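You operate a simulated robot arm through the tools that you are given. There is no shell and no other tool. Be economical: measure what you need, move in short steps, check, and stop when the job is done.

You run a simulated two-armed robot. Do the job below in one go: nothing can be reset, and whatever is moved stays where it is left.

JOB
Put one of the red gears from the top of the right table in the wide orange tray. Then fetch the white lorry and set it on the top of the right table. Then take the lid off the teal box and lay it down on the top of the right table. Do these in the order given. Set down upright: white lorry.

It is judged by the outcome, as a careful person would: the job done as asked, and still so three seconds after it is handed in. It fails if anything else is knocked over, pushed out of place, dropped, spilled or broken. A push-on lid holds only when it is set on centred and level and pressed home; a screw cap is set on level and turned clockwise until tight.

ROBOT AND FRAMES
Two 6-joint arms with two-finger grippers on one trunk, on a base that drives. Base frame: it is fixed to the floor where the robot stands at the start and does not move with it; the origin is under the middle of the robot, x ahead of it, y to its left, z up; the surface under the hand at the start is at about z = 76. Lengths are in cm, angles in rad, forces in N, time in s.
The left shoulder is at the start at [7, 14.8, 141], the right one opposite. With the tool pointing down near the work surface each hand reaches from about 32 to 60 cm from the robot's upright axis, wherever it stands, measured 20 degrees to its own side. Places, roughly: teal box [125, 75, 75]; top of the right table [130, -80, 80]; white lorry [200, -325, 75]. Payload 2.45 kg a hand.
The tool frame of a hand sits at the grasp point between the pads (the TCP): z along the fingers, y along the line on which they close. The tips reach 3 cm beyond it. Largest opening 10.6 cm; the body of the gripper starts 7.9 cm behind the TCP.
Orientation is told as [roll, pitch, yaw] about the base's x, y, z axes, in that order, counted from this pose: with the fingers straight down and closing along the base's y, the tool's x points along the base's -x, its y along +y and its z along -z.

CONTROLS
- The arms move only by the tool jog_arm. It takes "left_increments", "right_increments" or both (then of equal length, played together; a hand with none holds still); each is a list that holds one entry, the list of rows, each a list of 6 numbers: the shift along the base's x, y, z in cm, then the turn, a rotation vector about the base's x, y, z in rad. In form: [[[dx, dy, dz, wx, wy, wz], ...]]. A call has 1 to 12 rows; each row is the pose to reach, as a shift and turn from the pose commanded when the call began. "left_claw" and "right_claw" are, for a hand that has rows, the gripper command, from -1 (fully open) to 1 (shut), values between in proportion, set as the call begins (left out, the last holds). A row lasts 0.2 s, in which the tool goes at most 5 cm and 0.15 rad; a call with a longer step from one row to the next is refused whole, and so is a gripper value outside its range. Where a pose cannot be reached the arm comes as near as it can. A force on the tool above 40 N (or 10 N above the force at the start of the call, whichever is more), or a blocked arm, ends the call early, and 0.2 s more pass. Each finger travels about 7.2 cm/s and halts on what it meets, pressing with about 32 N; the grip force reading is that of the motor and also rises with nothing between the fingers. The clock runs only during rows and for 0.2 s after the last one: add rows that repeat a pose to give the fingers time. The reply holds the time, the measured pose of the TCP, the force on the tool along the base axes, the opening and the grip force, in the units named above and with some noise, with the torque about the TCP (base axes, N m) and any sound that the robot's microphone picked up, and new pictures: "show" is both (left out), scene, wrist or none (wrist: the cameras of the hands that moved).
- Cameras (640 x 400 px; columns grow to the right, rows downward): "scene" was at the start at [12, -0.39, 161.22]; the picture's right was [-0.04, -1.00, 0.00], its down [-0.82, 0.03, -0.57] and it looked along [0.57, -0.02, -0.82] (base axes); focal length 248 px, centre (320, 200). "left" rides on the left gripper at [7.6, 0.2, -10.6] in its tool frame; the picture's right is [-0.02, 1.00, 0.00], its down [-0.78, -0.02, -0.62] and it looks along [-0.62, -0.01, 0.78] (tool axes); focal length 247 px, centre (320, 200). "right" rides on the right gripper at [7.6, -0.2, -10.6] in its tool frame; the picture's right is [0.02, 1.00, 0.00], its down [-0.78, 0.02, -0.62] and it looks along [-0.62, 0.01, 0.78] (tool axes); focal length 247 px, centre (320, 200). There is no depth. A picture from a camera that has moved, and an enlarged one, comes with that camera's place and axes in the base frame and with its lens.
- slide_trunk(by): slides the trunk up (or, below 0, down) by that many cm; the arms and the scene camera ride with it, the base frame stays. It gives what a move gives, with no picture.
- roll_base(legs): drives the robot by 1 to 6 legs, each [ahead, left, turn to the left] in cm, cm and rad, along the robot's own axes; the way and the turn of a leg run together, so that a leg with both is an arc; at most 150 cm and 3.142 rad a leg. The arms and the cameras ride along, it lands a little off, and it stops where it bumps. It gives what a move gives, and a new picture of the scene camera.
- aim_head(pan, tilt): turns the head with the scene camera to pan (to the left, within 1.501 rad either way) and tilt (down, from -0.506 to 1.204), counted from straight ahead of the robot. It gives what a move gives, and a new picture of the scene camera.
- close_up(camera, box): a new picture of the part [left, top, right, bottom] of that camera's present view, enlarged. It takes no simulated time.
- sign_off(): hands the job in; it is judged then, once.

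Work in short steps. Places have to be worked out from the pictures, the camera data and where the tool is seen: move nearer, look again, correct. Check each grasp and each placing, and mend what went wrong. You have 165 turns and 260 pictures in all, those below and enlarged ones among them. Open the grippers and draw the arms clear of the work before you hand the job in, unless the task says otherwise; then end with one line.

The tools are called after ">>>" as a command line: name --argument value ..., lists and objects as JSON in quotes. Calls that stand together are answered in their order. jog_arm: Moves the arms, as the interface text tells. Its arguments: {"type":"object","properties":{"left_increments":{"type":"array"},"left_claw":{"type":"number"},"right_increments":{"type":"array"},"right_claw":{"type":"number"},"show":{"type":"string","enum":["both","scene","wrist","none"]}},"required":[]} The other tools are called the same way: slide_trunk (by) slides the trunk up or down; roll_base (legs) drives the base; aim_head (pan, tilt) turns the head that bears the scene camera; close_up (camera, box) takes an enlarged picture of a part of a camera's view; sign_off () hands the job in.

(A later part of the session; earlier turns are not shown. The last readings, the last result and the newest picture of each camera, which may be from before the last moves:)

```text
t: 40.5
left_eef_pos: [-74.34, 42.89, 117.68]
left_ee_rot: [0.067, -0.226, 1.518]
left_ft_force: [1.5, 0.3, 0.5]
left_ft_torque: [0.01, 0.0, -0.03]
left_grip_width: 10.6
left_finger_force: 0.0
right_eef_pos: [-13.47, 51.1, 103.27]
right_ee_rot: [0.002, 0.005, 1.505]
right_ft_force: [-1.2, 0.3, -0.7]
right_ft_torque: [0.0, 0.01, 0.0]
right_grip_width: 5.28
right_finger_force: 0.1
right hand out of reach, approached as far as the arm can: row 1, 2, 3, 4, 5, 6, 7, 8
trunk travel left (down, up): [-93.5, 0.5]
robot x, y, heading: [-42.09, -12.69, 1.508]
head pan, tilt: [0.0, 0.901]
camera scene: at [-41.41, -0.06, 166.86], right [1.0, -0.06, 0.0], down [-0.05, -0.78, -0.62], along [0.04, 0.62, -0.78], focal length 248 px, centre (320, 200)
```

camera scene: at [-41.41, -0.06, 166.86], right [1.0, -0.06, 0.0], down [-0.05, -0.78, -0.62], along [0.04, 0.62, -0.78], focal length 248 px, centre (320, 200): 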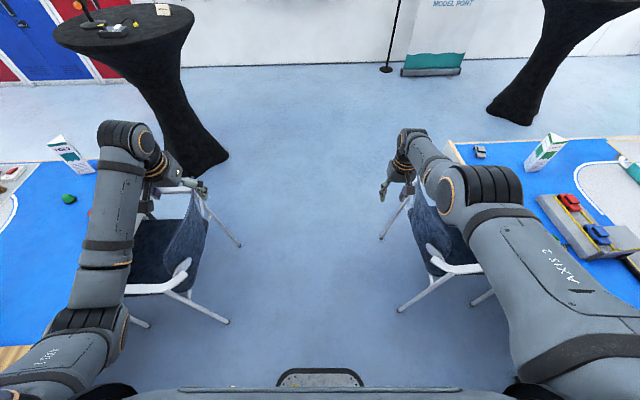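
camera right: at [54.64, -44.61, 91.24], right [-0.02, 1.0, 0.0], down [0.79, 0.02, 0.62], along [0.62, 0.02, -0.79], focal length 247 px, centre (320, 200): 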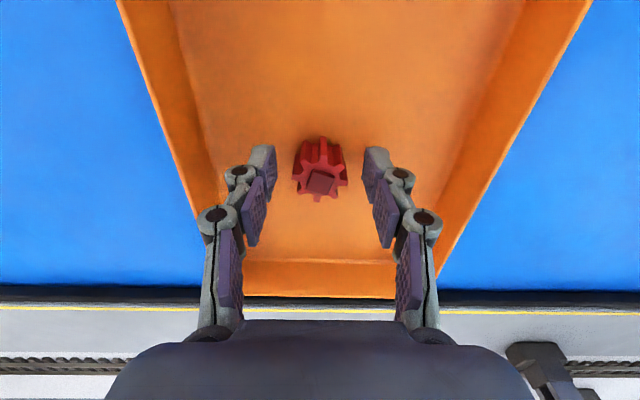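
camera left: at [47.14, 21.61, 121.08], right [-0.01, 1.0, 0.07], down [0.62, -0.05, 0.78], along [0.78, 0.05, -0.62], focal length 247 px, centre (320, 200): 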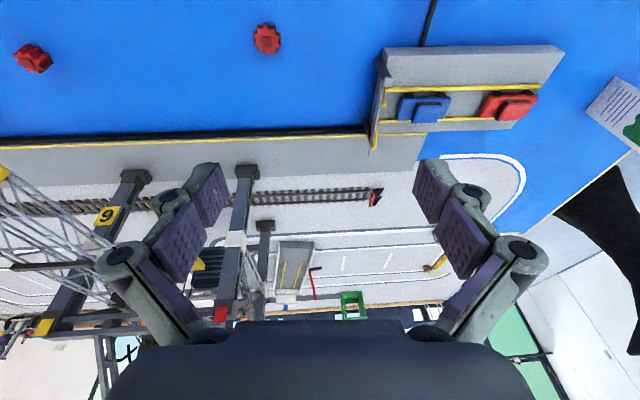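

Clear on both sides (chair legs at x≈−96 and +12). I correct heading and drive out of the U.

>>> roll_base --legs '[[0, 0, 0.063], [150, 0, 0], [22, 0, 0]]'

```text
t: 49.5
left_eef_pos: [-71.41, 210.98, 117.75]
left_ee_rot: [0.066, -0.23, 1.538]
left_ft_force: [-0.4, 0.2, -0.5]
left_ft_torque: [0.02, -0.02, 0.01]
left_grip_width: 10.63
left_finger_force: 0.1
right_eef_pos: [-10.58, 220.4, 103.59]
right_ee_rot: [0.003, 0.001, 1.526]
right_ft_force: [0.2, 0.5, 0.2]
right_ft_torque: [0.02, 0.01, -0.02]
right_grip_width: 5.28
right_finger_force: 0.1
trunk travel left (down, up): [-93.5, 0.5]
robot x, y, heading: [-37.97, 156.22, 1.524]
head pan, tilt: [0.0, 0.901]
camera scene: at [-37.54, 168.51, 166.9], right [1.0, -0.04, 0.0], down [-0.03, -0.78, -0.62], along [0.03, 0.62, -0.78], focal length 248 px, centre (320, 200)
```

scene: 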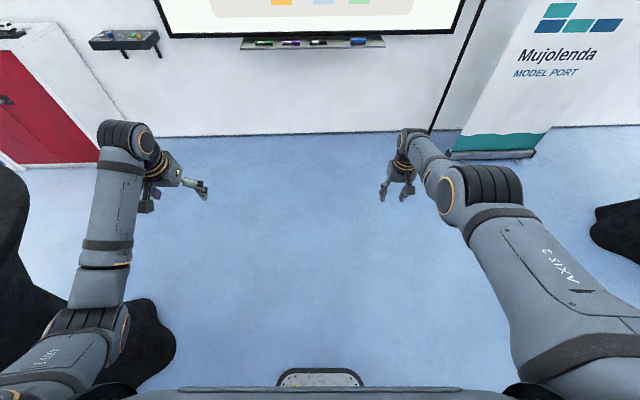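

Out of the U. I turn right to face +x and look along the passage.

>>> roll_base --legs '[[0, 0, -1.56]]'

>>> aim_head --pan -0.3 --tilt 0.6

```text
t: 53.7
left_eef_pos: [16.73, 190.17, 117.6]
left_ee_rot: [0.066, -0.227, -0.028]
left_ft_force: [0.2, -0.1, 1.5]
left_ft_torque: [0.01, 0.02, 0.04]
left_grip_width: 10.61
left_finger_force: 0.1
right_eef_pos: [26.36, 129.63, 103.36]
right_ee_rot: [0.001, 0.005, -0.041]
right_ft_force: [-0.5, 0.6, -0.4]
right_ft_torque: [-0.02, -0.01, -0.01]
right_grip_width: 5.3
right_finger_force: 0.0
trunk travel left (down, up): [-93.5, 0.5]
robot x, y, heading: [-37.61, 156.72, -0.041]
head pan, tilt: [0.0, 0.901]
camera scene: at [-25.5, 155.96, 166.86], right [-0.04, -1.0, 0.0], down [-0.78, 0.03, -0.62], along [0.62, -0.03, -0.78], focal length 248 px, centre (320, 200)
```

scene: 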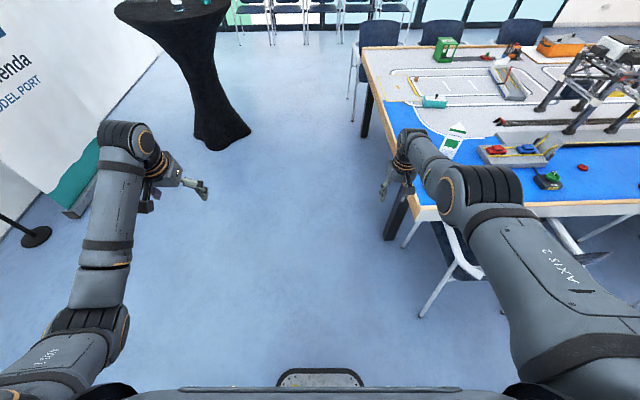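

```text
t: 54.5
left_eef_pos: [16.78, 190.11, 117.6]
left_ee_rot: [0.067, -0.227, -0.028]
left_ft_force: [0.0, -0.2, -0.1]
left_ft_torque: [-0.01, 0.0, 0.0]
left_grip_width: 10.6
left_finger_force: 0.0
right_eef_pos: [26.42, 129.55, 103.4]
right_ee_rot: [0.002, 0.004, -0.042]
right_ft_force: [-0.5, -0.9, 0.2]
right_ft_torque: [-0.03, -0.03, 0.01]
right_grip_width: 5.32
right_finger_force: 0.1
trunk travel left (down, up): [-93.5, 0.5]
robot x, y, heading: [-38.05, 156.36, -0.042]
head pan, tilt: [-0.3, 0.6]
camera scene: at [-24.71, 153.26, 169.33], right [-0.33, -0.94, 0.0], down [-0.53, 0.19, -0.82], along [0.78, -0.28, -0.57], focal length 248 px, centre (320, 200)
```

scene: 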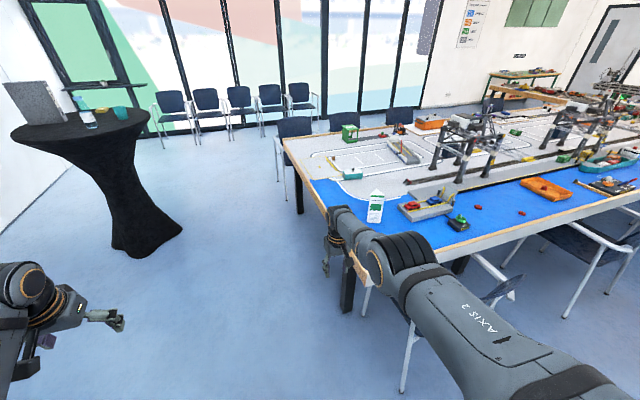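

The corridor between the black table (edge y≈209) and the model table (y≈105) suits y≈156. I straighten and drive along it.

>>> roll_base --legs '[[0, 0, 0.045], [150, 0, 0]]'

```text
t: 62.2
left_eef_pos: [165.29, 186.6, 117.63]
left_ee_rot: [0.065, -0.228, -0.034]
left_ft_force: [-0.4, 0.3, 0.5]
left_ft_torque: [0.0, 0.01, -0.01]
left_grip_width: 10.58
left_finger_force: 0.0
right_eef_pos: [174.35, 126.0, 103.36]
right_ee_rot: [0.002, 0.005, -0.047]
right_ft_force: [-0.5, -0.3, -0.1]
right_ft_torque: [-0.01, 0.01, 0.02]
right_grip_width: 5.33
right_finger_force: 0.1
trunk travel left (down, up): [-93.5, 0.5]
robot x, y, heading: [110.55, 153.37, -0.042]
head pan, tilt: [-0.3, 0.6]
camera scene: at [123.42, 150.1, 169.35], right [-0.34, -0.94, 0.0], down [-0.53, 0.19, -0.83], along [0.78, -0.28, -0.56], focal length 248 px, centre (320, 200)
```

scene: 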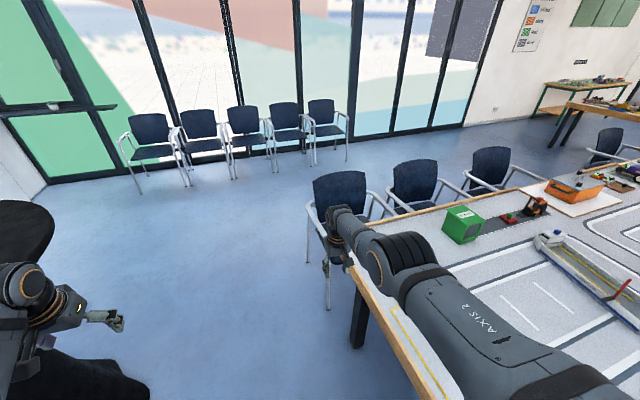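

Good. While here, a look at the teal box to plan for later.

>>> aim_head --pan -1.35 --tilt 0.8

>>> close_up --camera "scene" --box '[220, 120, 480, 300]'

```text
t: 63.5
left_eef_pos: [165.22, 186.73, 117.63]
left_ee_rot: [0.067, -0.227, -0.035]
left_ft_force: [0.4, 0.0, -0.6]
left_ft_torque: [-0.04, 0.01, -0.03]
left_grip_width: 10.59
left_finger_force: 0.0
right_eef_pos: [174.43, 126.18, 103.3]
right_ee_rot: [0.003, 0.004, -0.047]
right_ft_force: [0.2, -0.1, -0.2]
right_ft_torque: [0.0, -0.03, -0.02]
right_grip_width: 5.31
right_finger_force: 0.1
trunk travel left (down, up): [-93.5, 0.5]
robot x, y, heading: [110.31, 153.59, -0.045]
head pan, tilt: [-1.349, 0.799]
camera scene: at [116.59, 145.16, 167.65], right [-0.98, -0.17, 0.0], down [-0.13, 0.71, -0.7], along [0.12, -0.69, -0.72], focal length 248 px, centre (320, 200)
```

scene: 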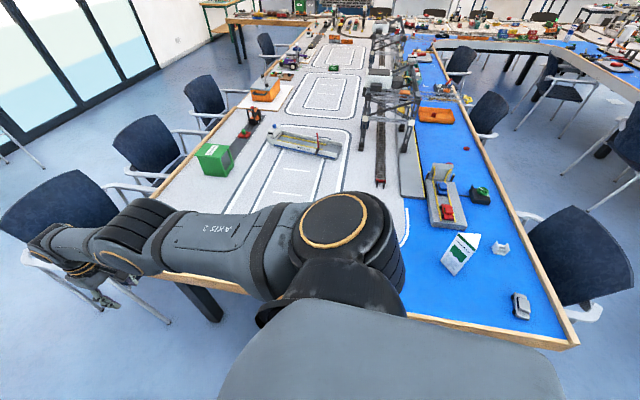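

```text
2.22 times, centred on (350, 210) of scene
camera zoom: at [116.59, 145.16, 167.65], right [-0.98, -0.17, 0.0], down [-0.13, 0.71, -0.7], along [0.12, -0.69, -0.72], focal length 552 px, centre (253, 178)
```

zoom: 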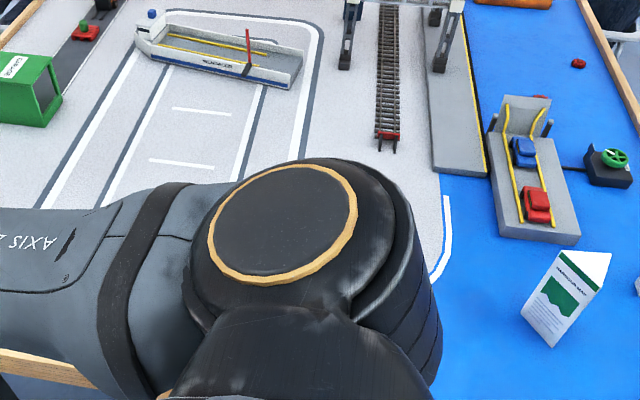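

The box is hidden by the elbow for now. I drive on to the window aisle.

>>> aim_head --pan -0.3 --tilt 0.6

>>> roll_base --legs '[[0, 0, 0.06], [150, 0, 0], [70, 0, 0]]'

>>> roll_base --legs '[[0, 0, -1.57]]'

```text
t: 64.8
left_eef_pos: [165.14, 186.55, 117.62]
left_ee_rot: [0.067, -0.228, -0.036]
left_ft_force: [0.1, 0.0, 0.3]
left_ft_torque: [0.01, 0.01, -0.01]
left_grip_width: 10.61
left_finger_force: 0.1
right_eef_pos: [174.37, 125.98, 103.29]
right_ee_rot: [0.003, 0.005, -0.047]
right_ft_force: [-0.5, -0.2, 0.0]
right_ft_torque: [-0.04, -0.02, 0.0]
right_grip_width: 5.31
right_finger_force: 0.1
trunk travel left (down, up): [-93.5, 0.5]
robot x, y, heading: [110.4, 153.64, -0.05]
head pan, tilt: [-0.3, 0.6]
camera scene: at [123.5, 150.09, 169.34], right [-0.34, -0.94, 0.0], down [-0.53, 0.19, -0.82], along [0.78, -0.28, -0.57], focal length 248 px, centre (320, 200)
```

scene: 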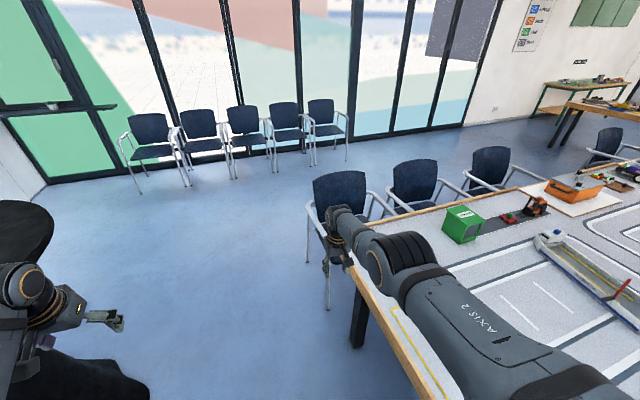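

```text
t: 76.1
left_eef_pos: [382.92, 190.81, 117.67]
left_ee_rot: [0.066, -0.229, 0.021]
left_ft_force: [-0.9, 0.5, -0.4]
left_ft_torque: [0.02, 0.01, 0.01]
left_grip_width: 10.59
left_finger_force: 0.1
right_eef_pos: [395.47, 130.71, 103.36]
right_ee_rot: [0.004, 0.005, 0.007]
right_ft_force: [0.2, 0.1, 0.2]
right_ft_torque: [0.0, -0.02, 0.02]
right_grip_width: 5.32
right_finger_force: 0.1
trunk travel left (down, up): [-93.5, 0.5]
robot x, y, heading: [330.01, 154.47, 0.014]
head pan, tilt: [-0.3, 0.6]
camera scene: at [343.2, 151.94, 169.36], right [-0.29, -0.96, 0.0], down [-0.54, 0.16, -0.83], along [0.79, -0.24, -0.56], focal length 248 px, centre (320, 200)
```

scene: 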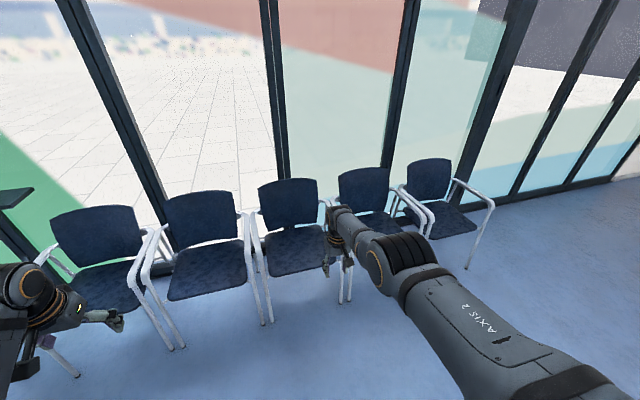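

```text
t: 80.4
left_eef_pos: [366.11, 101.35, 117.57]
left_ee_rot: [0.066, -0.226, -1.558]
left_ft_force: [-0.7, 0.3, 1.3]
left_ft_torque: [0.02, 0.02, -0.04]
left_grip_width: 10.61
left_finger_force: 0.0
right_eef_pos: [305.88, 89.24, 103.43]
right_ee_rot: [0.001, 0.004, -1.571]
right_ft_force: [-0.5, 0.8, -0.4]
right_ft_torque: [0.04, 0.02, 0.03]
right_grip_width: 5.27
right_finger_force: 0.1
trunk travel left (down, up): [-93.5, 0.5]
robot x, y, heading: [329.86, 154.51, -1.569]
head pan, tilt: [-0.3, 0.6]
camera scene: at [327.33, 140.95, 169.34], right [-0.96, 0.29, 0.0], down [0.17, 0.54, -0.83], along [-0.24, -0.79, -0.57], focal length 248 px, centre (320, 200)
```

scene: 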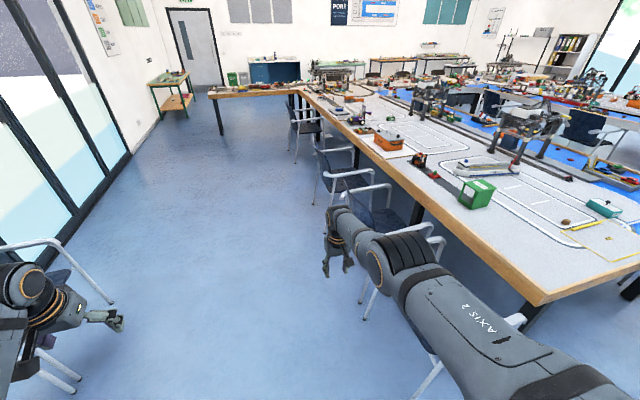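

Aisle looks free. I drive on down the window aisle by 300 cm and look.

>>> roll_base --legs '[[150, 0, 0], [150, 0, 0]]'

>>> close_up --camera "scene" --box '[240, 60, 560, 260]'

```text
t: 94.9
left_eef_pos: [370.9, -198.37, 117.61]
left_ee_rot: [0.067, -0.227, -1.51]
left_ft_force: [0.0, -0.3, -0.1]
left_ft_torque: [0.0, -0.02, -0.01]
left_grip_width: 10.6
left_finger_force: 0.1
right_eef_pos: [311.4, -213.56, 103.21]
right_ee_rot: [0.005, 0.005, -1.52]
right_ft_force: [0.8, 0.2, 0.9]
right_ft_torque: [-0.02, -0.01, 0.0]
right_grip_width: 5.28
right_finger_force: 0.0
trunk travel left (down, up): [-93.5, 0.5]
robot x, y, heading: [332.23, -147.21, -1.521]
head pan, tilt: [-0.3, 0.6]
camera scene: at [330.13, -160.74, 169.35], right [-0.97, 0.25, 0.0], down [0.14, 0.55, -0.83], along [-0.2, -0.8, -0.56], focal length 248 px, centre (320, 200)
```

scene: 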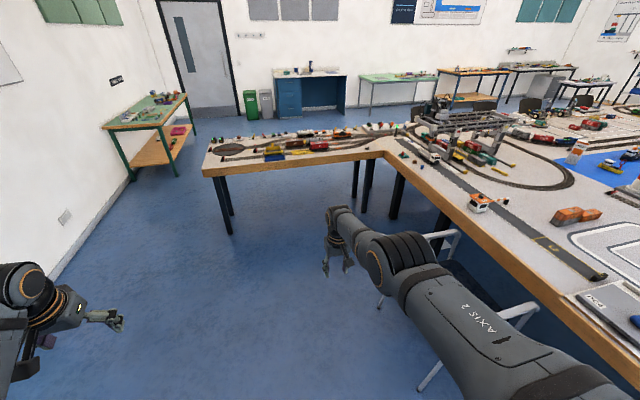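

```text
2.00 times, centred on (400, 160) of scene
camera zoom: at [330.13, -160.74, 169.35], right [-0.97, 0.25, 0.0], down [0.14, 0.55, -0.83], along [-0.2, -0.8, -0.56], focal length 496 px, centre (160, 280)
```

zoom: 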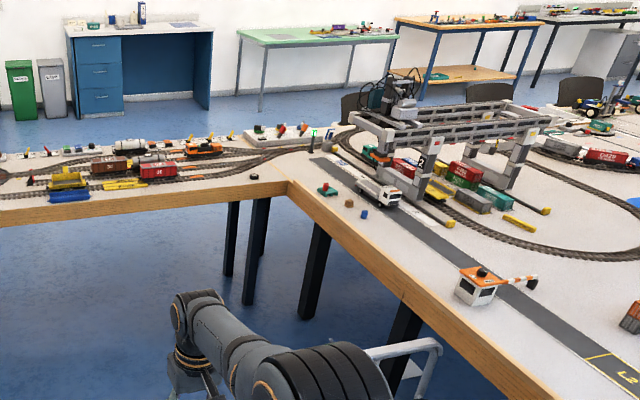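

Lorry seen by the crane near (195, −330); the table edge is x≈220 and the side extension's edge y≈−352. I drive to y≈−303, turn to face −x.

>>> roll_base --legs '[[0, 0, -0.06], [155, 0, 0]]'

>>> roll_base --legs '[[0, 0, -1.57]]'

```text
refused: 155 is not a number from -150 to 150
```

```text
t: 99.1
left_eef_pos: [281.27, -186.09, 117.62]
left_ee_rot: [0.067, -0.227, -3.071]
left_ft_force: [0.0, 0.5, 0.2]
left_ft_torque: [0.01, 0.01, 0.0]
left_grip_width: 10.63
left_finger_force: 0.0
right_eef_pos: [265.75, -126.71, 103.39]
right_ee_rot: [0.002, 0.005, -3.081]
right_ft_force: [0.1, -0.5, -0.4]
right_ft_torque: [0.01, 0.02, -0.03]
right_grip_width: 5.32
right_finger_force: 0.1
trunk travel left (down, up): [-93.5, 0.5]
robot x, y, heading: [332.05, -146.59, -3.082]
head pan, tilt: [-0.3, 0.6]
camera scene: at [318.44, -145.47, 169.34], right [0.24, 0.97, 0.0], down [0.55, -0.13, -0.83], along [-0.8, 0.2, -0.56], focal length 248 px, centre (320, 200)
```

scene: 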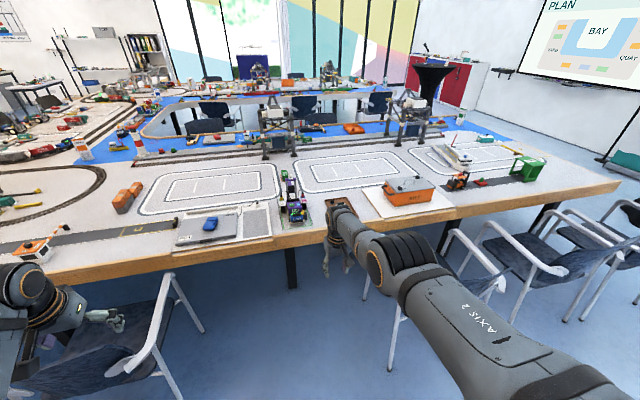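

The turn happened in place; now facing −x, I can simply strafe left.

>>> roll_base --legs '[[0, 0, -0.05], [0, 100, 0], [0, 45, 0]]'

>>> aim_head --pan 0.2 --tilt 0.7

```text
t: 107.0
left_eef_pos: [284.91, -328.61, 117.66]
left_ee_rot: [0.069, -0.227, -3.092]
left_ft_force: [0.4, 0.4, -0.4]
left_ft_torque: [-0.04, 0.03, -0.01]
left_grip_width: 10.59
left_finger_force: 0.0
right_eef_pos: [270.59, -269.07, 103.23]
right_ee_rot: [0.003, 0.006, -3.108]
right_ft_force: [-0.4, 0.5, -0.6]
right_ft_torque: [-0.01, 0.0, 0.0]
right_grip_width: 5.3
right_finger_force: 0.0
trunk travel left (down, up): [-93.5, 0.5]
robot x, y, heading: [336.34, -291.27, -3.107]
head pan, tilt: [-0.3, 0.6]
camera scene: at [322.91, -288.9, 169.34], right [0.26, 0.97, 0.0], down [0.55, -0.15, -0.82], along [-0.8, 0.21, -0.57], focal length 248 px, centre (320, 200)
```

scene: 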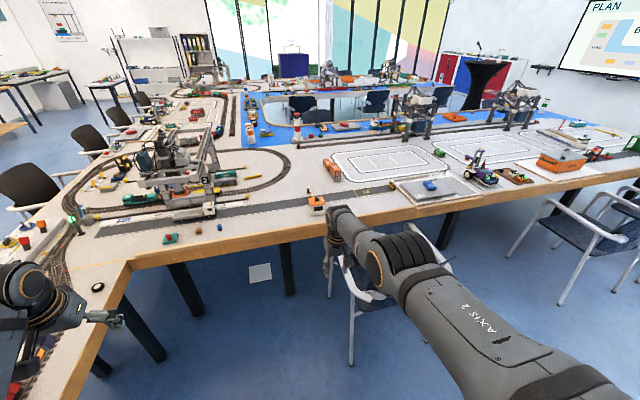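

```text
t: 107.9
left_eef_pos: [284.79, -328.88, 117.64]
left_ee_rot: [0.066, -0.226, -3.091]
left_ft_force: [-0.1, -0.3, 0.3]
left_ft_torque: [0.06, -0.03, 0.02]
left_grip_width: 10.6
left_finger_force: 0.1
right_eef_pos: [270.66, -269.3, 103.3]
right_ee_rot: [0.003, 0.005, -3.107]
right_ft_force: [-0.5, 0.3, -0.1]
right_ft_torque: [0.01, -0.02, 0.02]
right_grip_width: 5.3
right_finger_force: 0.1
trunk travel left (down, up): [-93.5, 0.5]
robot x, y, heading: [336.97, -291.31, -3.105]
head pan, tilt: [0.201, 0.7]
camera scene: at [323.2, -293.48, 168.48], right [-0.23, 0.97, 0.0], down [0.63, 0.15, -0.76], along [-0.74, -0.18, -0.64], focal length 248 px, centre (320, 200)
```

scene: 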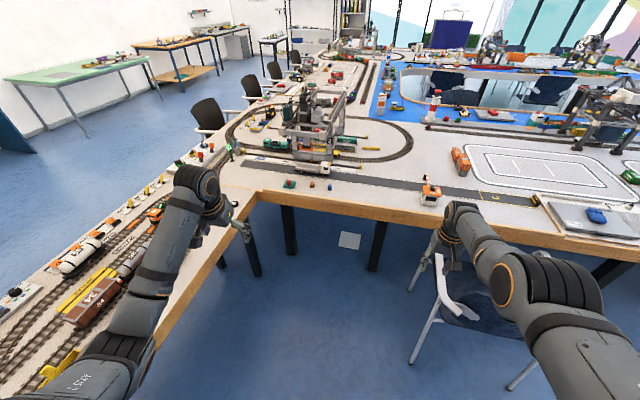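

Lorry now reads near (187, −327), table edge x≈223, chair edge y≈−253. I centre between chair and extension and drive in partway.

>>> roll_base --legs '[[0, 0, -0.04], [0, 13, 0], [68, 0, 0]]'

>>> aim_head --pan 0.3 --tilt 0.85

>>> close_up --camera "scene" --box '[200, 60, 440, 220]'

```text
t: 112.9
left_eef_pos: [217.61, -341.02, 117.61]
left_ee_rot: [0.066, -0.229, -3.12]
left_ft_force: [-0.1, 0.3, 0.3]
left_ft_torque: [0.0, -0.01, -0.02]
left_grip_width: 10.6
left_finger_force: 0.0
right_eef_pos: [204.84, -280.99, 103.36]
right_ee_rot: [0.002, 0.005, -3.133]
right_ft_force: [-0.4, -1.1, -1.0]
right_ft_torque: [0.0, 0.0, -0.02]
right_grip_width: 5.28
right_finger_force: 0.0
trunk travel left (down, up): [-93.5, 0.5]
robot x, y, heading: [270.31, -304.49, -3.128]
head pan, tilt: [0.201, 0.7]
camera scene: at [256.88, -306.58, 168.49], right [-0.21, 0.98, 0.0], down [0.63, 0.13, -0.77], along [-0.75, -0.16, -0.64], focal length 248 px, centre (320, 200)
```

scene: 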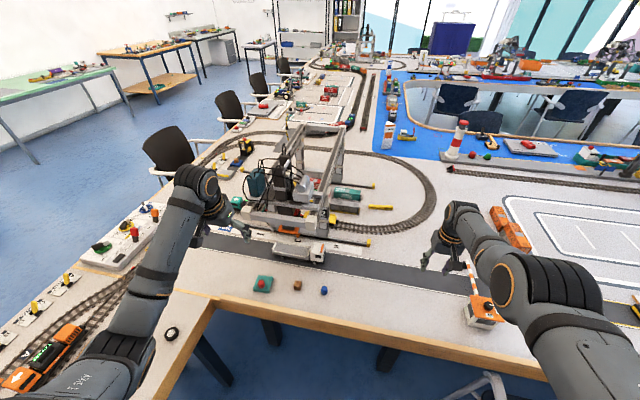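

```text
t: 113.6
left_eef_pos: [217.41, -341.09, 117.53]
left_ee_rot: [0.065, -0.227, -3.121]
left_ft_force: [0.4, 0.1, 0.9]
left_ft_torque: [-0.03, -0.03, 0.02]
left_grip_width: 10.58
left_finger_force: 0.1
right_eef_pos: [204.77, -280.95, 103.37]
right_ee_rot: [0.003, 0.006, -3.134]
right_ft_force: [0.5, -0.5, -0.4]
right_ft_torque: [0.03, 0.03, -0.01]
right_grip_width: 5.33
right_finger_force: 0.1
trunk travel left (down, up): [-93.5, 0.5]
robot x, y, heading: [270.37, -304.58, -3.128]
head pan, tilt: [0.3, 0.85]
camera scene: at [257.58, -307.2, 167.26], right [-0.3, 0.95, 0.0], down [0.72, 0.23, -0.66], along [-0.63, -0.2, -0.75], focal length 248 px, centre (320, 200)
```

scene: 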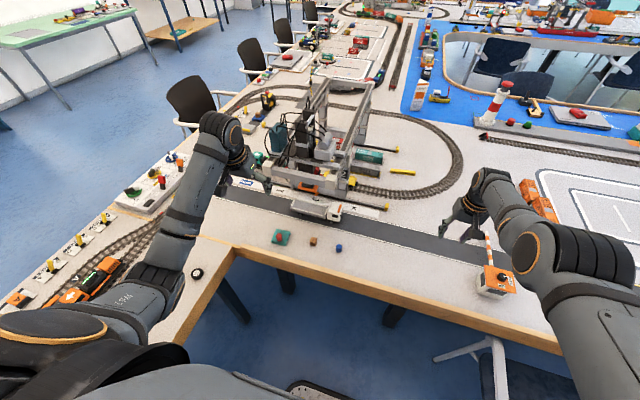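

```text
2.50 times, centred on (320, 140) of scene
camera zoom: at [257.58, -307.2, 167.26], right [-0.3, 0.95, 0.0], down [0.72, 0.23, -0.66], along [-0.63, -0.2, -0.75], focal length 621 px, centre (320, 350)
```

zoom: 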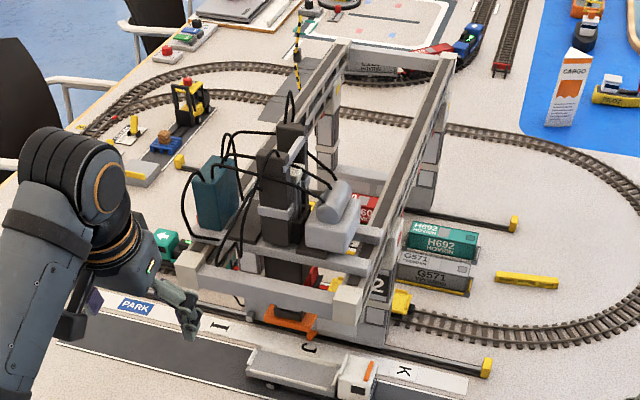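

The lorry is an open-bed truck lying along y, about (189, −333), roughly 19 cm long, close beside the crane. I drive 15 cm nearer to use the wrist camera.

>>> roll_base --legs '[[15, 0, 0]]'

>>> close_up --camera "left" --box '[0, 0, 640, 400]'

```text
t: 115.0
left_eef_pos: [202.47, -341.2, 117.7]
left_ee_rot: [0.066, -0.228, -3.12]
left_ft_force: [0.1, -0.2, -0.2]
left_ft_torque: [0.01, 0.0, 0.03]
left_grip_width: 10.58
left_finger_force: 0.1
right_eef_pos: [189.76, -281.09, 103.48]
right_ee_rot: [0.003, 0.003, -3.134]
right_ft_force: [-0.2, -0.1, -0.5]
right_ft_torque: [0.01, 0.01, 0.02]
right_grip_width: 5.29
right_finger_force: 0.1
trunk travel left (down, up): [-93.5, 0.5]
robot x, y, heading: [254.84, -305.03, -3.132]
head pan, tilt: [0.3, 0.85]
camera scene: at [242.68, -307.35, 167.28], right [-0.31, 0.95, 0.0], down [0.71, 0.23, -0.66], along [-0.63, -0.2, -0.75], focal length 248 px, centre (320, 200)
```

scene: 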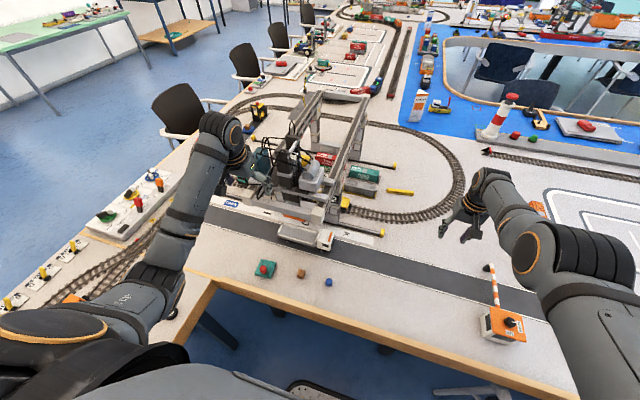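

```text
1.00 times, centred on (320, 200) of left (not enlarged: the box is as wide or as high as the picture)
camera zoom: at [212.16, -340.4, 126.35], right [0.02, -1.0, 0.07], down [-0.62, 0.04, 0.78], along [-0.78, -0.06, -0.62], focal length 247 px, centre (320, 200)
```

zoom: 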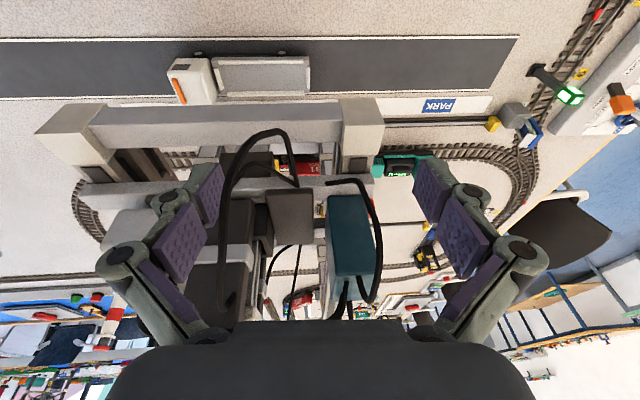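

I enlarge both views to locate the crane's front beam relative to the lorry.

>>> close_up --camera "left" --box '[20, 20, 420, 240]'

>>> close_up --camera "scene" --box '[220, 160, 380, 260]'

>>> close_up --camera "right" --box '[0, 0, 640, 400]'

```text
1.60 times, centred on (220, 130) of left
camera zoom: at [212.16, -340.4, 126.35], right [0.02, -1.0, 0.07], down [-0.62, 0.04, 0.78], along [-0.78, -0.06, -0.62], focal length 395 px, centre (480, 312)
```

zoom: 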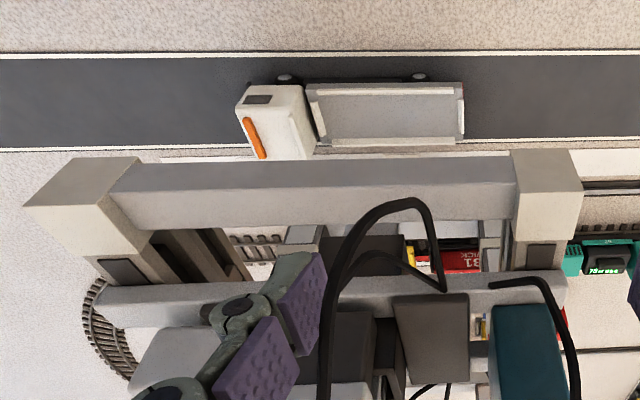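

```text
4.00 times, centred on (300, 210) of scene
camera zoom: at [242.68, -307.35, 167.28], right [-0.31, 0.95, 0.0], down [0.71, 0.23, -0.66], along [-0.63, -0.2, -0.75], focal length 993 px, centre (400, 160)
```

zoom: 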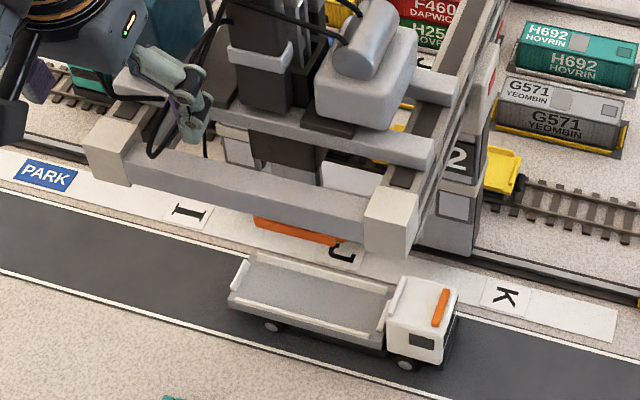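

```text
1.00 times, centred on (320, 200) of right (not enlarged: the box is as wide or as high as the picture)
camera zoom: at [197.35, -280.83, 114.21], right [0.03, -1.0, 0.0], down [-0.78, -0.02, 0.62], along [-0.62, -0.02, -0.79], focal length 247 px, centre (320, 200)
```

zoom: 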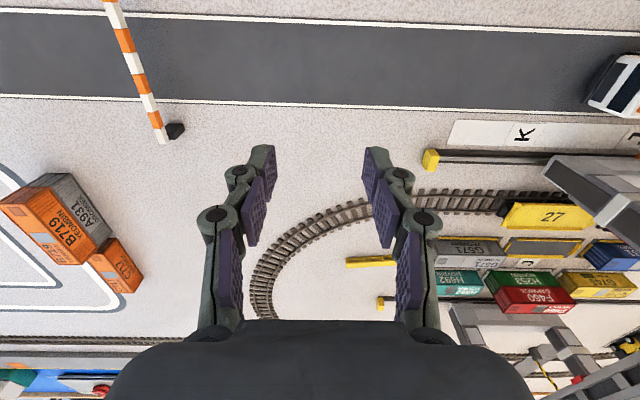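

Triangulating, the crane's front beam overhangs the lorry (beam edge x≈200, bottom z≈105). So I plan to grip the cab from its free +y end with a tilted right hand, draw the lorry out along the road, then regrasp from above. First I back off and park the left hand aside.

>>> roll_base --legs '[[-20, 0, 0]]'

>>> jog_arm --left_increments '[[[0, -4, 0, 0, 0, 0], [1, -8, 0, 0, 0, 0], [3, -12, 0, 0, 0, 0], [6, -16, 0, 0, 0, 0], [9, -20, 0, 0, 0, 0], [12, -24, 0, 0, 0, 0], [14, -26, 0, 0, 0, 0], [14, -26, 0, 0, 0, 0]]]' --show "scene"

```text
t: 116.6
left_eef_pos: [221.68, -341.09, 117.28]
left_ee_rot: [0.067, -0.223, -3.116]
left_ft_force: [0.0, -0.3, 0.1]
left_ft_torque: [0.0, -0.07, 0.01]
left_grip_width: 10.59
left_finger_force: 0.0
right_eef_pos: [209.01, -281.11, 103.06]
right_ee_rot: [0.003, 0.008, -3.13]
right_ft_force: [-0.4, 0.3, -0.2]
right_ft_torque: [0.02, -0.08, -0.01]
right_grip_width: 5.32
right_finger_force: 0.1
trunk travel left (down, up): [-93.5, 0.5]
robot x, y, heading: [274.74, -304.3, -3.131]
head pan, tilt: [0.3, 0.85]
camera scene: at [261.5, -307.17, 167.19], right [-0.31, 0.95, 0.0], down [0.72, 0.23, -0.66], along [-0.63, -0.2, -0.75], focal length 248 px, centre (320, 200)
```

scene: 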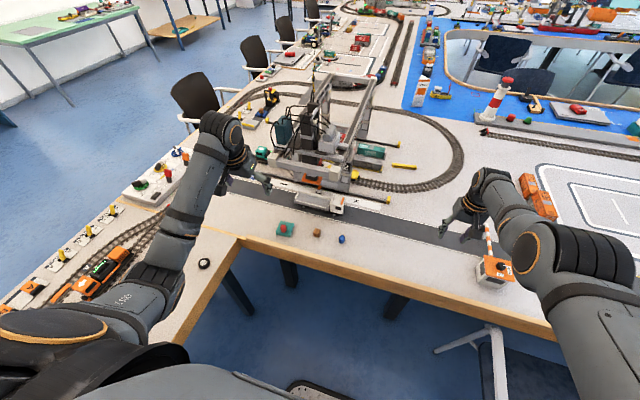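

```text
t: 118.4
left_eef_pos: [229.6, -361.05, 114.58]
left_ee_rot: [0.065, -0.227, -3.117]
left_ft_force: [-0.2, -0.1, -0.5]
left_ft_torque: [0.02, 0.0, 0.0]
left_grip_width: 10.6
left_finger_force: 0.0
left hand out of reach, approached as far as the arm can: row 5, 6, 7, 8
right_eef_pos: [209.2, -281.14, 103.21]
right_ee_rot: [0.001, 0.005, -3.129]
right_ft_force: [0.4, -0.7, 0.3]
right_ft_torque: [0.01, 0.0, 0.0]
right_grip_width: 5.3
right_finger_force: 0.0
trunk travel left (down, up): [-93.5, 0.5]
robot x, y, heading: [275.19, -304.89, -3.127]
head pan, tilt: [0.3, 0.85]
camera scene: at [262.05, -307.33, 167.24], right [-0.31, 0.95, 0.0], down [0.72, 0.23, -0.66], along [-0.63, -0.2, -0.75], focal length 248 px, centre (320, 200)
```

scene: 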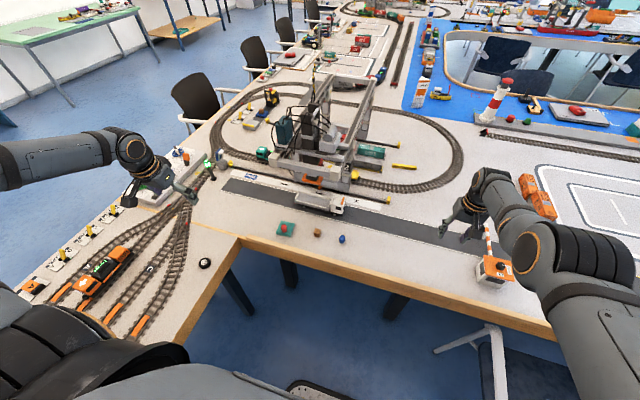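

The left elbow is now swung out to the left. I push the left hand a bit more outward and back.

>>> jog_arm --left_increments '[[[2, -3, 0, 0, 0, 0], [4, -6, 0, 0, 0, 0], [6, -9, 0, 0, 0, 0], [6, -12, 0, 0, 0, 0], [6, -12, 0, 0, 0, 0]]]' --show "wrist"

```text
t: 119.6
left_eef_pos: [231.9, -369.37, 115.02]
left_ee_rot: [0.065, -0.227, -3.116]
left_ft_force: [-0.9, -0.9, -0.4]
left_ft_torque: [-0.01, 0.02, -0.01]
left_grip_width: 10.6
left_finger_force: 0.1
left hand out of reach, approached as far as the arm can: row 1, 2, 3, 4, 5
right_eef_pos: [209.29, -281.12, 103.37]
right_ee_rot: [0.002, 0.005, -3.127]
right_ft_force: [-0.5, 1.0, -0.1]
right_ft_torque: [-0.01, 0.0, 0.03]
right_grip_width: 5.29
right_finger_force: 0.2
trunk travel left (down, up): [-93.5, 0.5]
robot x, y, heading: [274.51, -304.67, -3.128]
head pan, tilt: [0.3, 0.85]
camera left: at [241.65, -368.56, 123.78], right [0.02, -1.0, 0.07], down [-0.62, 0.04, 0.78], along [-0.78, -0.06, -0.62], focal length 247 px, centre (320, 200)
```

left: 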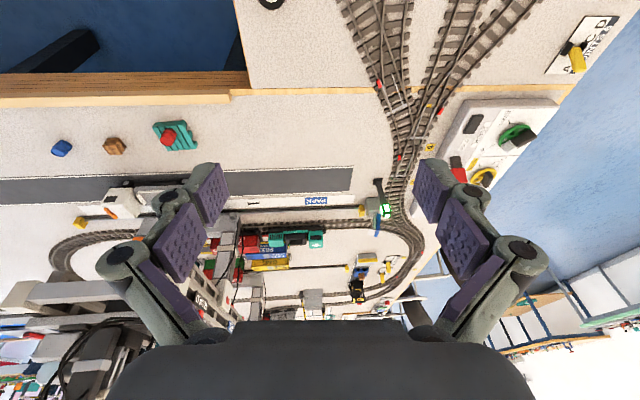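

Left hand is safely aside. Now I yaw the right hand by +90° so that it closes along x.

>>> jog_arm --right_increments '[[[0, 0, 0, 0, 0, 0.14], [0, 0, 0, 0, 0, 0.28], [0, 0, 0, 0, 0, 0.42], [0, 0, 0, 0, 0, 0.56], [0, 0, 0, 0, 0, 0.7], [0, 0, 0, 0, 0, 0.84], [0, 0, 0, 0, 0, 0.98], [0, 0, 0, 0, 0, 1.12], [0, 0, 0, 0, 0, 1.26], [0, 0, 0, 0, 0, 1.4], [0, 0, 0, 0, 0, 1.54], [0, 0, 0, 0, 0, 1.557]]]' --right_claw -1 --show "both"

```text
t: 122.2
left_eef_pos: [231.88, -369.36, 115.06]
left_ee_rot: [0.066, -0.228, -3.117]
left_ft_force: [-0.1, 0.2, 0.2]
left_ft_torque: [0.01, -0.02, -0.04]
left_grip_width: 10.6
left_finger_force: 0.0
right_eef_pos: [209.22, -281.18, 103.34]
right_ee_rot: [0.002, 0.006, -1.569]
right_ft_force: [-0.1, -0.2, 0.0]
right_ft_torque: [-0.01, 0.01, -0.02]
right_grip_width: 10.59
right_finger_force: 0.1
trunk travel left (down, up): [-93.5, 0.5]
robot x, y, heading: [274.91, -304.66, -3.129]
head pan, tilt: [0.3, 0.85]
camera scene: at [262.1, -307.17, 167.25], right [-0.31, 0.95, 0.0], down [0.71, 0.23, -0.66], along [-0.63, -0.2, -0.75], focal length 248 px, centre (320, 200)
camera right: at [209.0, -273.47, 114.1], right [1.0, 0.02, 0.0], down [0.01, -0.79, 0.62], along [0.02, -0.62, -0.79], focal length 247 px, centre (320, 200)
```

scene: 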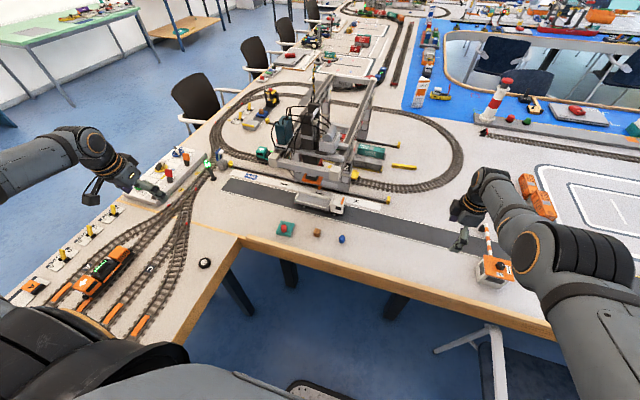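
right: 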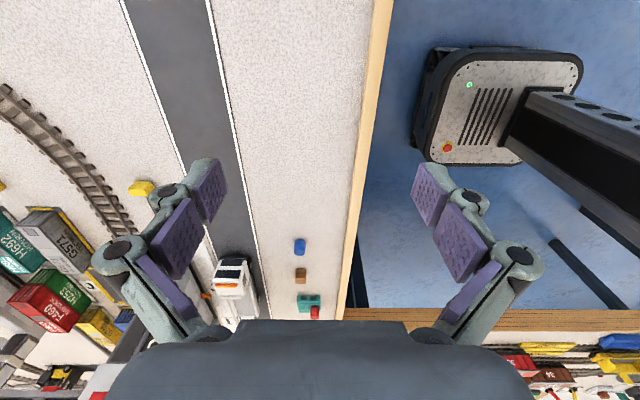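

Yaw worked and the lorry cab is in view, its front at (191.4, −318.5). I now tilt the hand 0.7 rad so it points toward −y and down.

>>> jog_arm --right_increments '[[[0, 0, 0, -0.14, 0, 0], [0, 0, 0, -0.28, 0, 0], [0, 0, 0, -0.42, 0, 0], [0, 0, 0, -0.56, 0, 0], [0, 0, 0, -0.7, 0, 0], [0, 0, 0, -0.7, 0, 0]]]' --show "both"

```text
t: 123.6
left_eef_pos: [231.91, -369.23, 115.19]
left_ee_rot: [0.067, -0.228, -3.117]
left_ft_force: [-0.9, 0.4, 0.0]
left_ft_torque: [0.0, 0.04, -0.01]
left_grip_width: 10.58
left_finger_force: 0.0
right_eef_pos: [212.52, -282.43, 104.52]
right_ee_rot: [0.004, -0.696, -1.572]
right_ft_force: [-0.2, -0.2, 0.5]
right_ft_torque: [-0.02, -0.03, 0.0]
right_grip_width: 10.57
right_finger_force: 0.0
right hand out of reach, approached as far as the arm can: row 2, 3, 4, 5, 6
trunk travel left (down, up): [-93.5, 0.5]
robot x, y, heading: [274.88, -304.59, -3.129]
head pan, tilt: [0.3, 0.85]
camera scene: at [262.09, -307.19, 167.25], right [-0.31, 0.95, 0.0], down [0.71, 0.23, -0.66], along [-0.63, -0.2, -0.75], focal length 248 px, centre (320, 200)
camera right: at [212.26, -269.7, 107.84], right [1.0, 0.02, -0.01], down [0.01, -0.2, 0.98], along [0.01, -0.98, -0.2], focal length 247 px, centre (320, 200)
```

scene: 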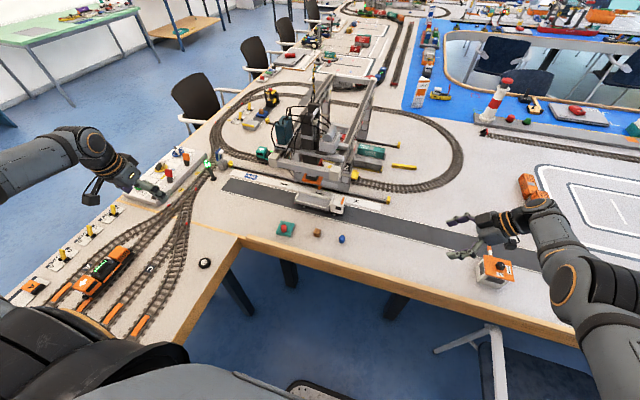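
right: 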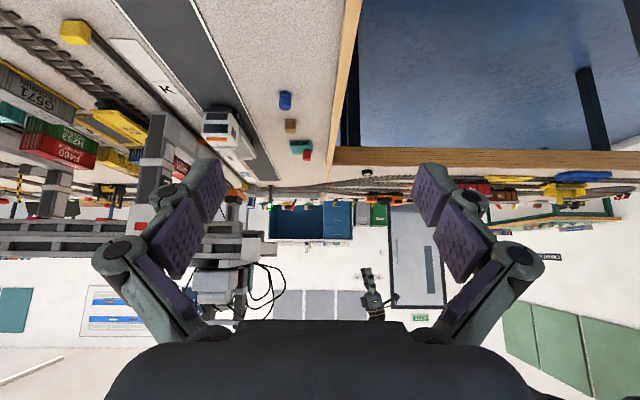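

Tilt is right. Table legs stand at about y≈−286 and −337, so I strafe left 6 cm to fit between, lower the trunk by 16 and go forward.

>>> roll_base --legs '[[0, 6, 0]]'

>>> slide_trunk --by -16

>>> roll_base --legs '[[20, 0, 0]]'

>>> close_up --camera "right" --box '[0, 0, 640, 400]'

```text
t: 124.5
left_eef_pos: [231.84, -374.23, 115.65]
left_ee_rot: [0.074, -0.227, -3.121]
left_ft_force: [0.3, 1.3, 0.7]
left_ft_torque: [-0.1, 0.0, 0.01]
left_grip_width: 10.6
left_finger_force: 0.0
right_eef_pos: [212.47, -287.4, 104.36]
right_ee_rot: [0.005, -0.704, -1.577]
right_ft_force: [0.4, 1.9, 0.8]
right_ft_torque: [-0.11, 0.03, 0.0]
right_grip_width: 10.61
right_finger_force: 0.1
trunk travel left (down, up): [-93.5, 0.5]
robot x, y, heading: [274.6, -310.14, -3.13]
head pan, tilt: [0.3, 0.85]
camera scene: at [262.16, -311.66, 167.27], right [-0.31, 0.95, -0.01], down [0.72, 0.22, -0.66], along [-0.63, -0.21, -0.75], focal length 248 px, centre (320, 200)
```

scene: 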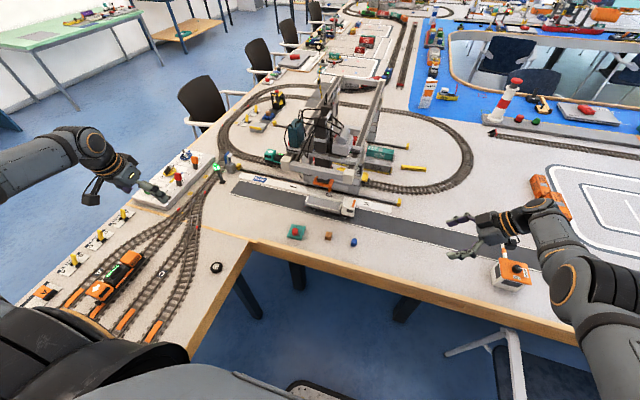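

```text
t: 126.4
left_eef_pos: [232.02, -374.98, 99.19]
left_ee_rot: [0.066, -0.227, -3.119]
left_ft_force: [0.1, -0.2, 0.3]
left_ft_torque: [0.0, 0.02, 0.05]
left_grip_width: 10.6
left_finger_force: 0.0
right_eef_pos: [212.64, -288.14, 88.6]
right_ee_rot: [0.005, -0.693, -1.577]
right_ft_force: [0.9, -0.4, -0.5]
right_ft_torque: [0.04, 0.02, 0.0]
right_grip_width: 10.6
right_finger_force: 0.1
trunk travel left (down, up): [-77.5, 16.5]
robot x, y, heading: [274.87, -310.56, -3.125]
head pan, tilt: [0.3, 0.85]
```

```text
t: 128.0
left_eef_pos: [211.85, -374.94, 99.28]
left_ee_rot: [0.067, -0.23, -3.122]
left_ft_force: [-0.6, -0.5, -0.7]
left_ft_torque: [-0.01, -0.02, 0.02]
left_grip_width: 10.6
left_finger_force: 0.1
right_eef_pos: [193.01, -288.11, 88.66]
right_ee_rot: [0.003, -0.696, -1.58]
right_ft_force: [0.3, 0.3, -0.2]
right_ft_torque: [0.0, 0.05, 0.0]
right_grip_width: 10.59
right_finger_force: 0.0
trunk travel left (down, up): [-77.5, 16.5]
robot x, y, heading: [254.82, -310.41, -3.135]
head pan, tilt: [0.3, 0.85]
camera scene: at [242.51, -313.13, 151.27], right [-0.3, 0.95, 0.0], down [0.72, 0.23, -0.66], along [-0.63, -0.2, -0.75], focal length 248 px, centre (320, 200)
```

scene: 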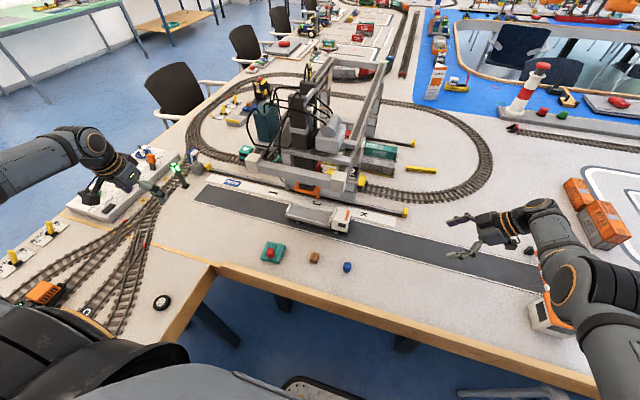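

```text
1.00 times, centred on (320, 200) of right (not enlarged: the box is as wide or as high as the picture)
camera zoom: at [192.85, -275.29, 91.91], right [1.0, 0.01, -0.01], down [0.01, -0.2, 0.98], along [0.01, -0.98, -0.2], focal length 247 px, centre (320, 200)
```

zoom: 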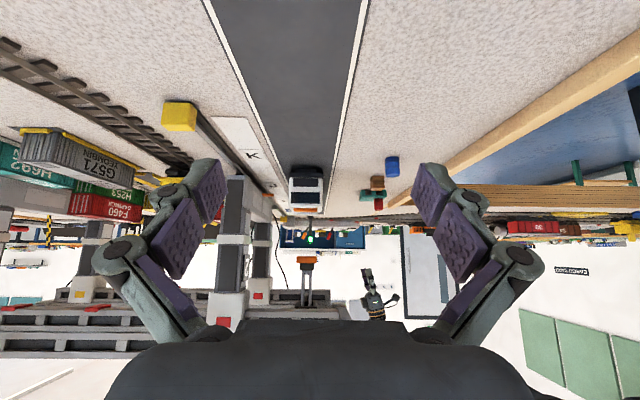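

Cab centre x≈191, ground z≈77, roof ≈85. I move to a pre-grasp at (191, −311, 82) in front of the cab.

>>> jog_arm --right_increments '[[[-0.5, -4, 0, 0, 0, 0], [-1, -8, -1, 0, 0, 0], [-1.5, -12, -2.5, 0, 0, 0], [-2, -16, -4, 0, 0, 0], [-2, -20, -5.5, 0, 0, 0], [-2, -23, -6.5, 0, 0, 0], [-2, -23, -6.5, 0, 0, 0]]]' --show "both"

```text
t: 129.6
left_eef_pos: [211.73, -374.99, 99.24]
left_ee_rot: [0.067, -0.225, -3.124]
left_ft_force: [0.4, 0.6, 0.1]
left_ft_torque: [-0.02, 0.05, -0.01]
left_grip_width: 10.6
left_finger_force: 0.0
right_eef_pos: [193.74, -309.04, 83.6]
right_ee_rot: [0.004, -0.694, -1.58]
right_ft_force: [0.2, -0.5, 0.2]
right_ft_torque: [0.01, 0.0, 0.02]
right_grip_width: 10.57
right_finger_force: 0.0
right hand out of reach, approached as far as the arm can: row 1, 3, 4, 5, 6, 7
trunk travel left (down, up): [-77.5, 16.5]
robot x, y, heading: [255.3, -310.46, -3.14]
head pan, tilt: [0.3, 0.85]
camera scene: at [242.3, -313.09, 151.25], right [-0.3, 0.95, 0.0], down [0.72, 0.23, -0.66], along [-0.63, -0.2, -0.75], focal length 248 px, centre (320, 200)
camera right: at [193.49, -296.31, 86.86], right [1.0, 0.01, -0.01], down [0.01, -0.2, 0.98], along [0.01, -0.98, -0.2], focal length 247 px, centre (320, 200)
```

scene: 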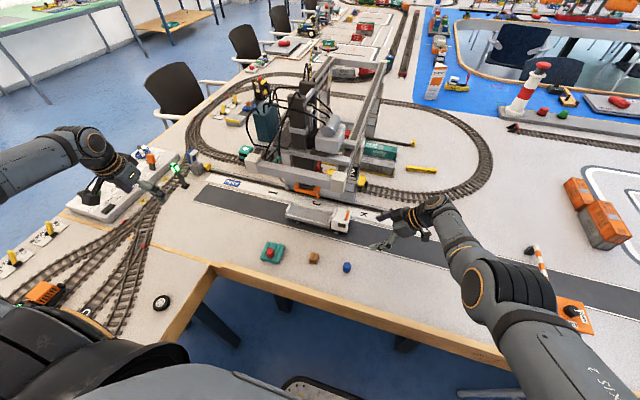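
right: 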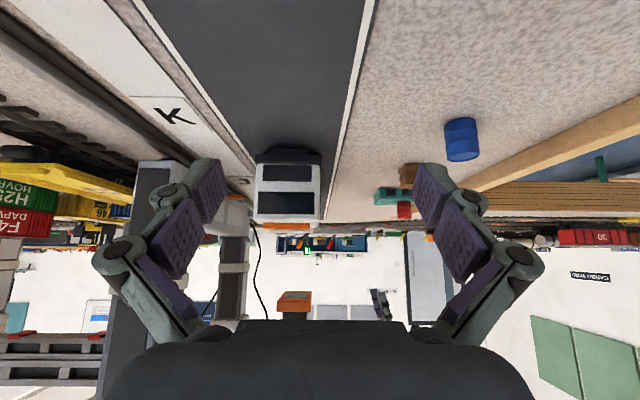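

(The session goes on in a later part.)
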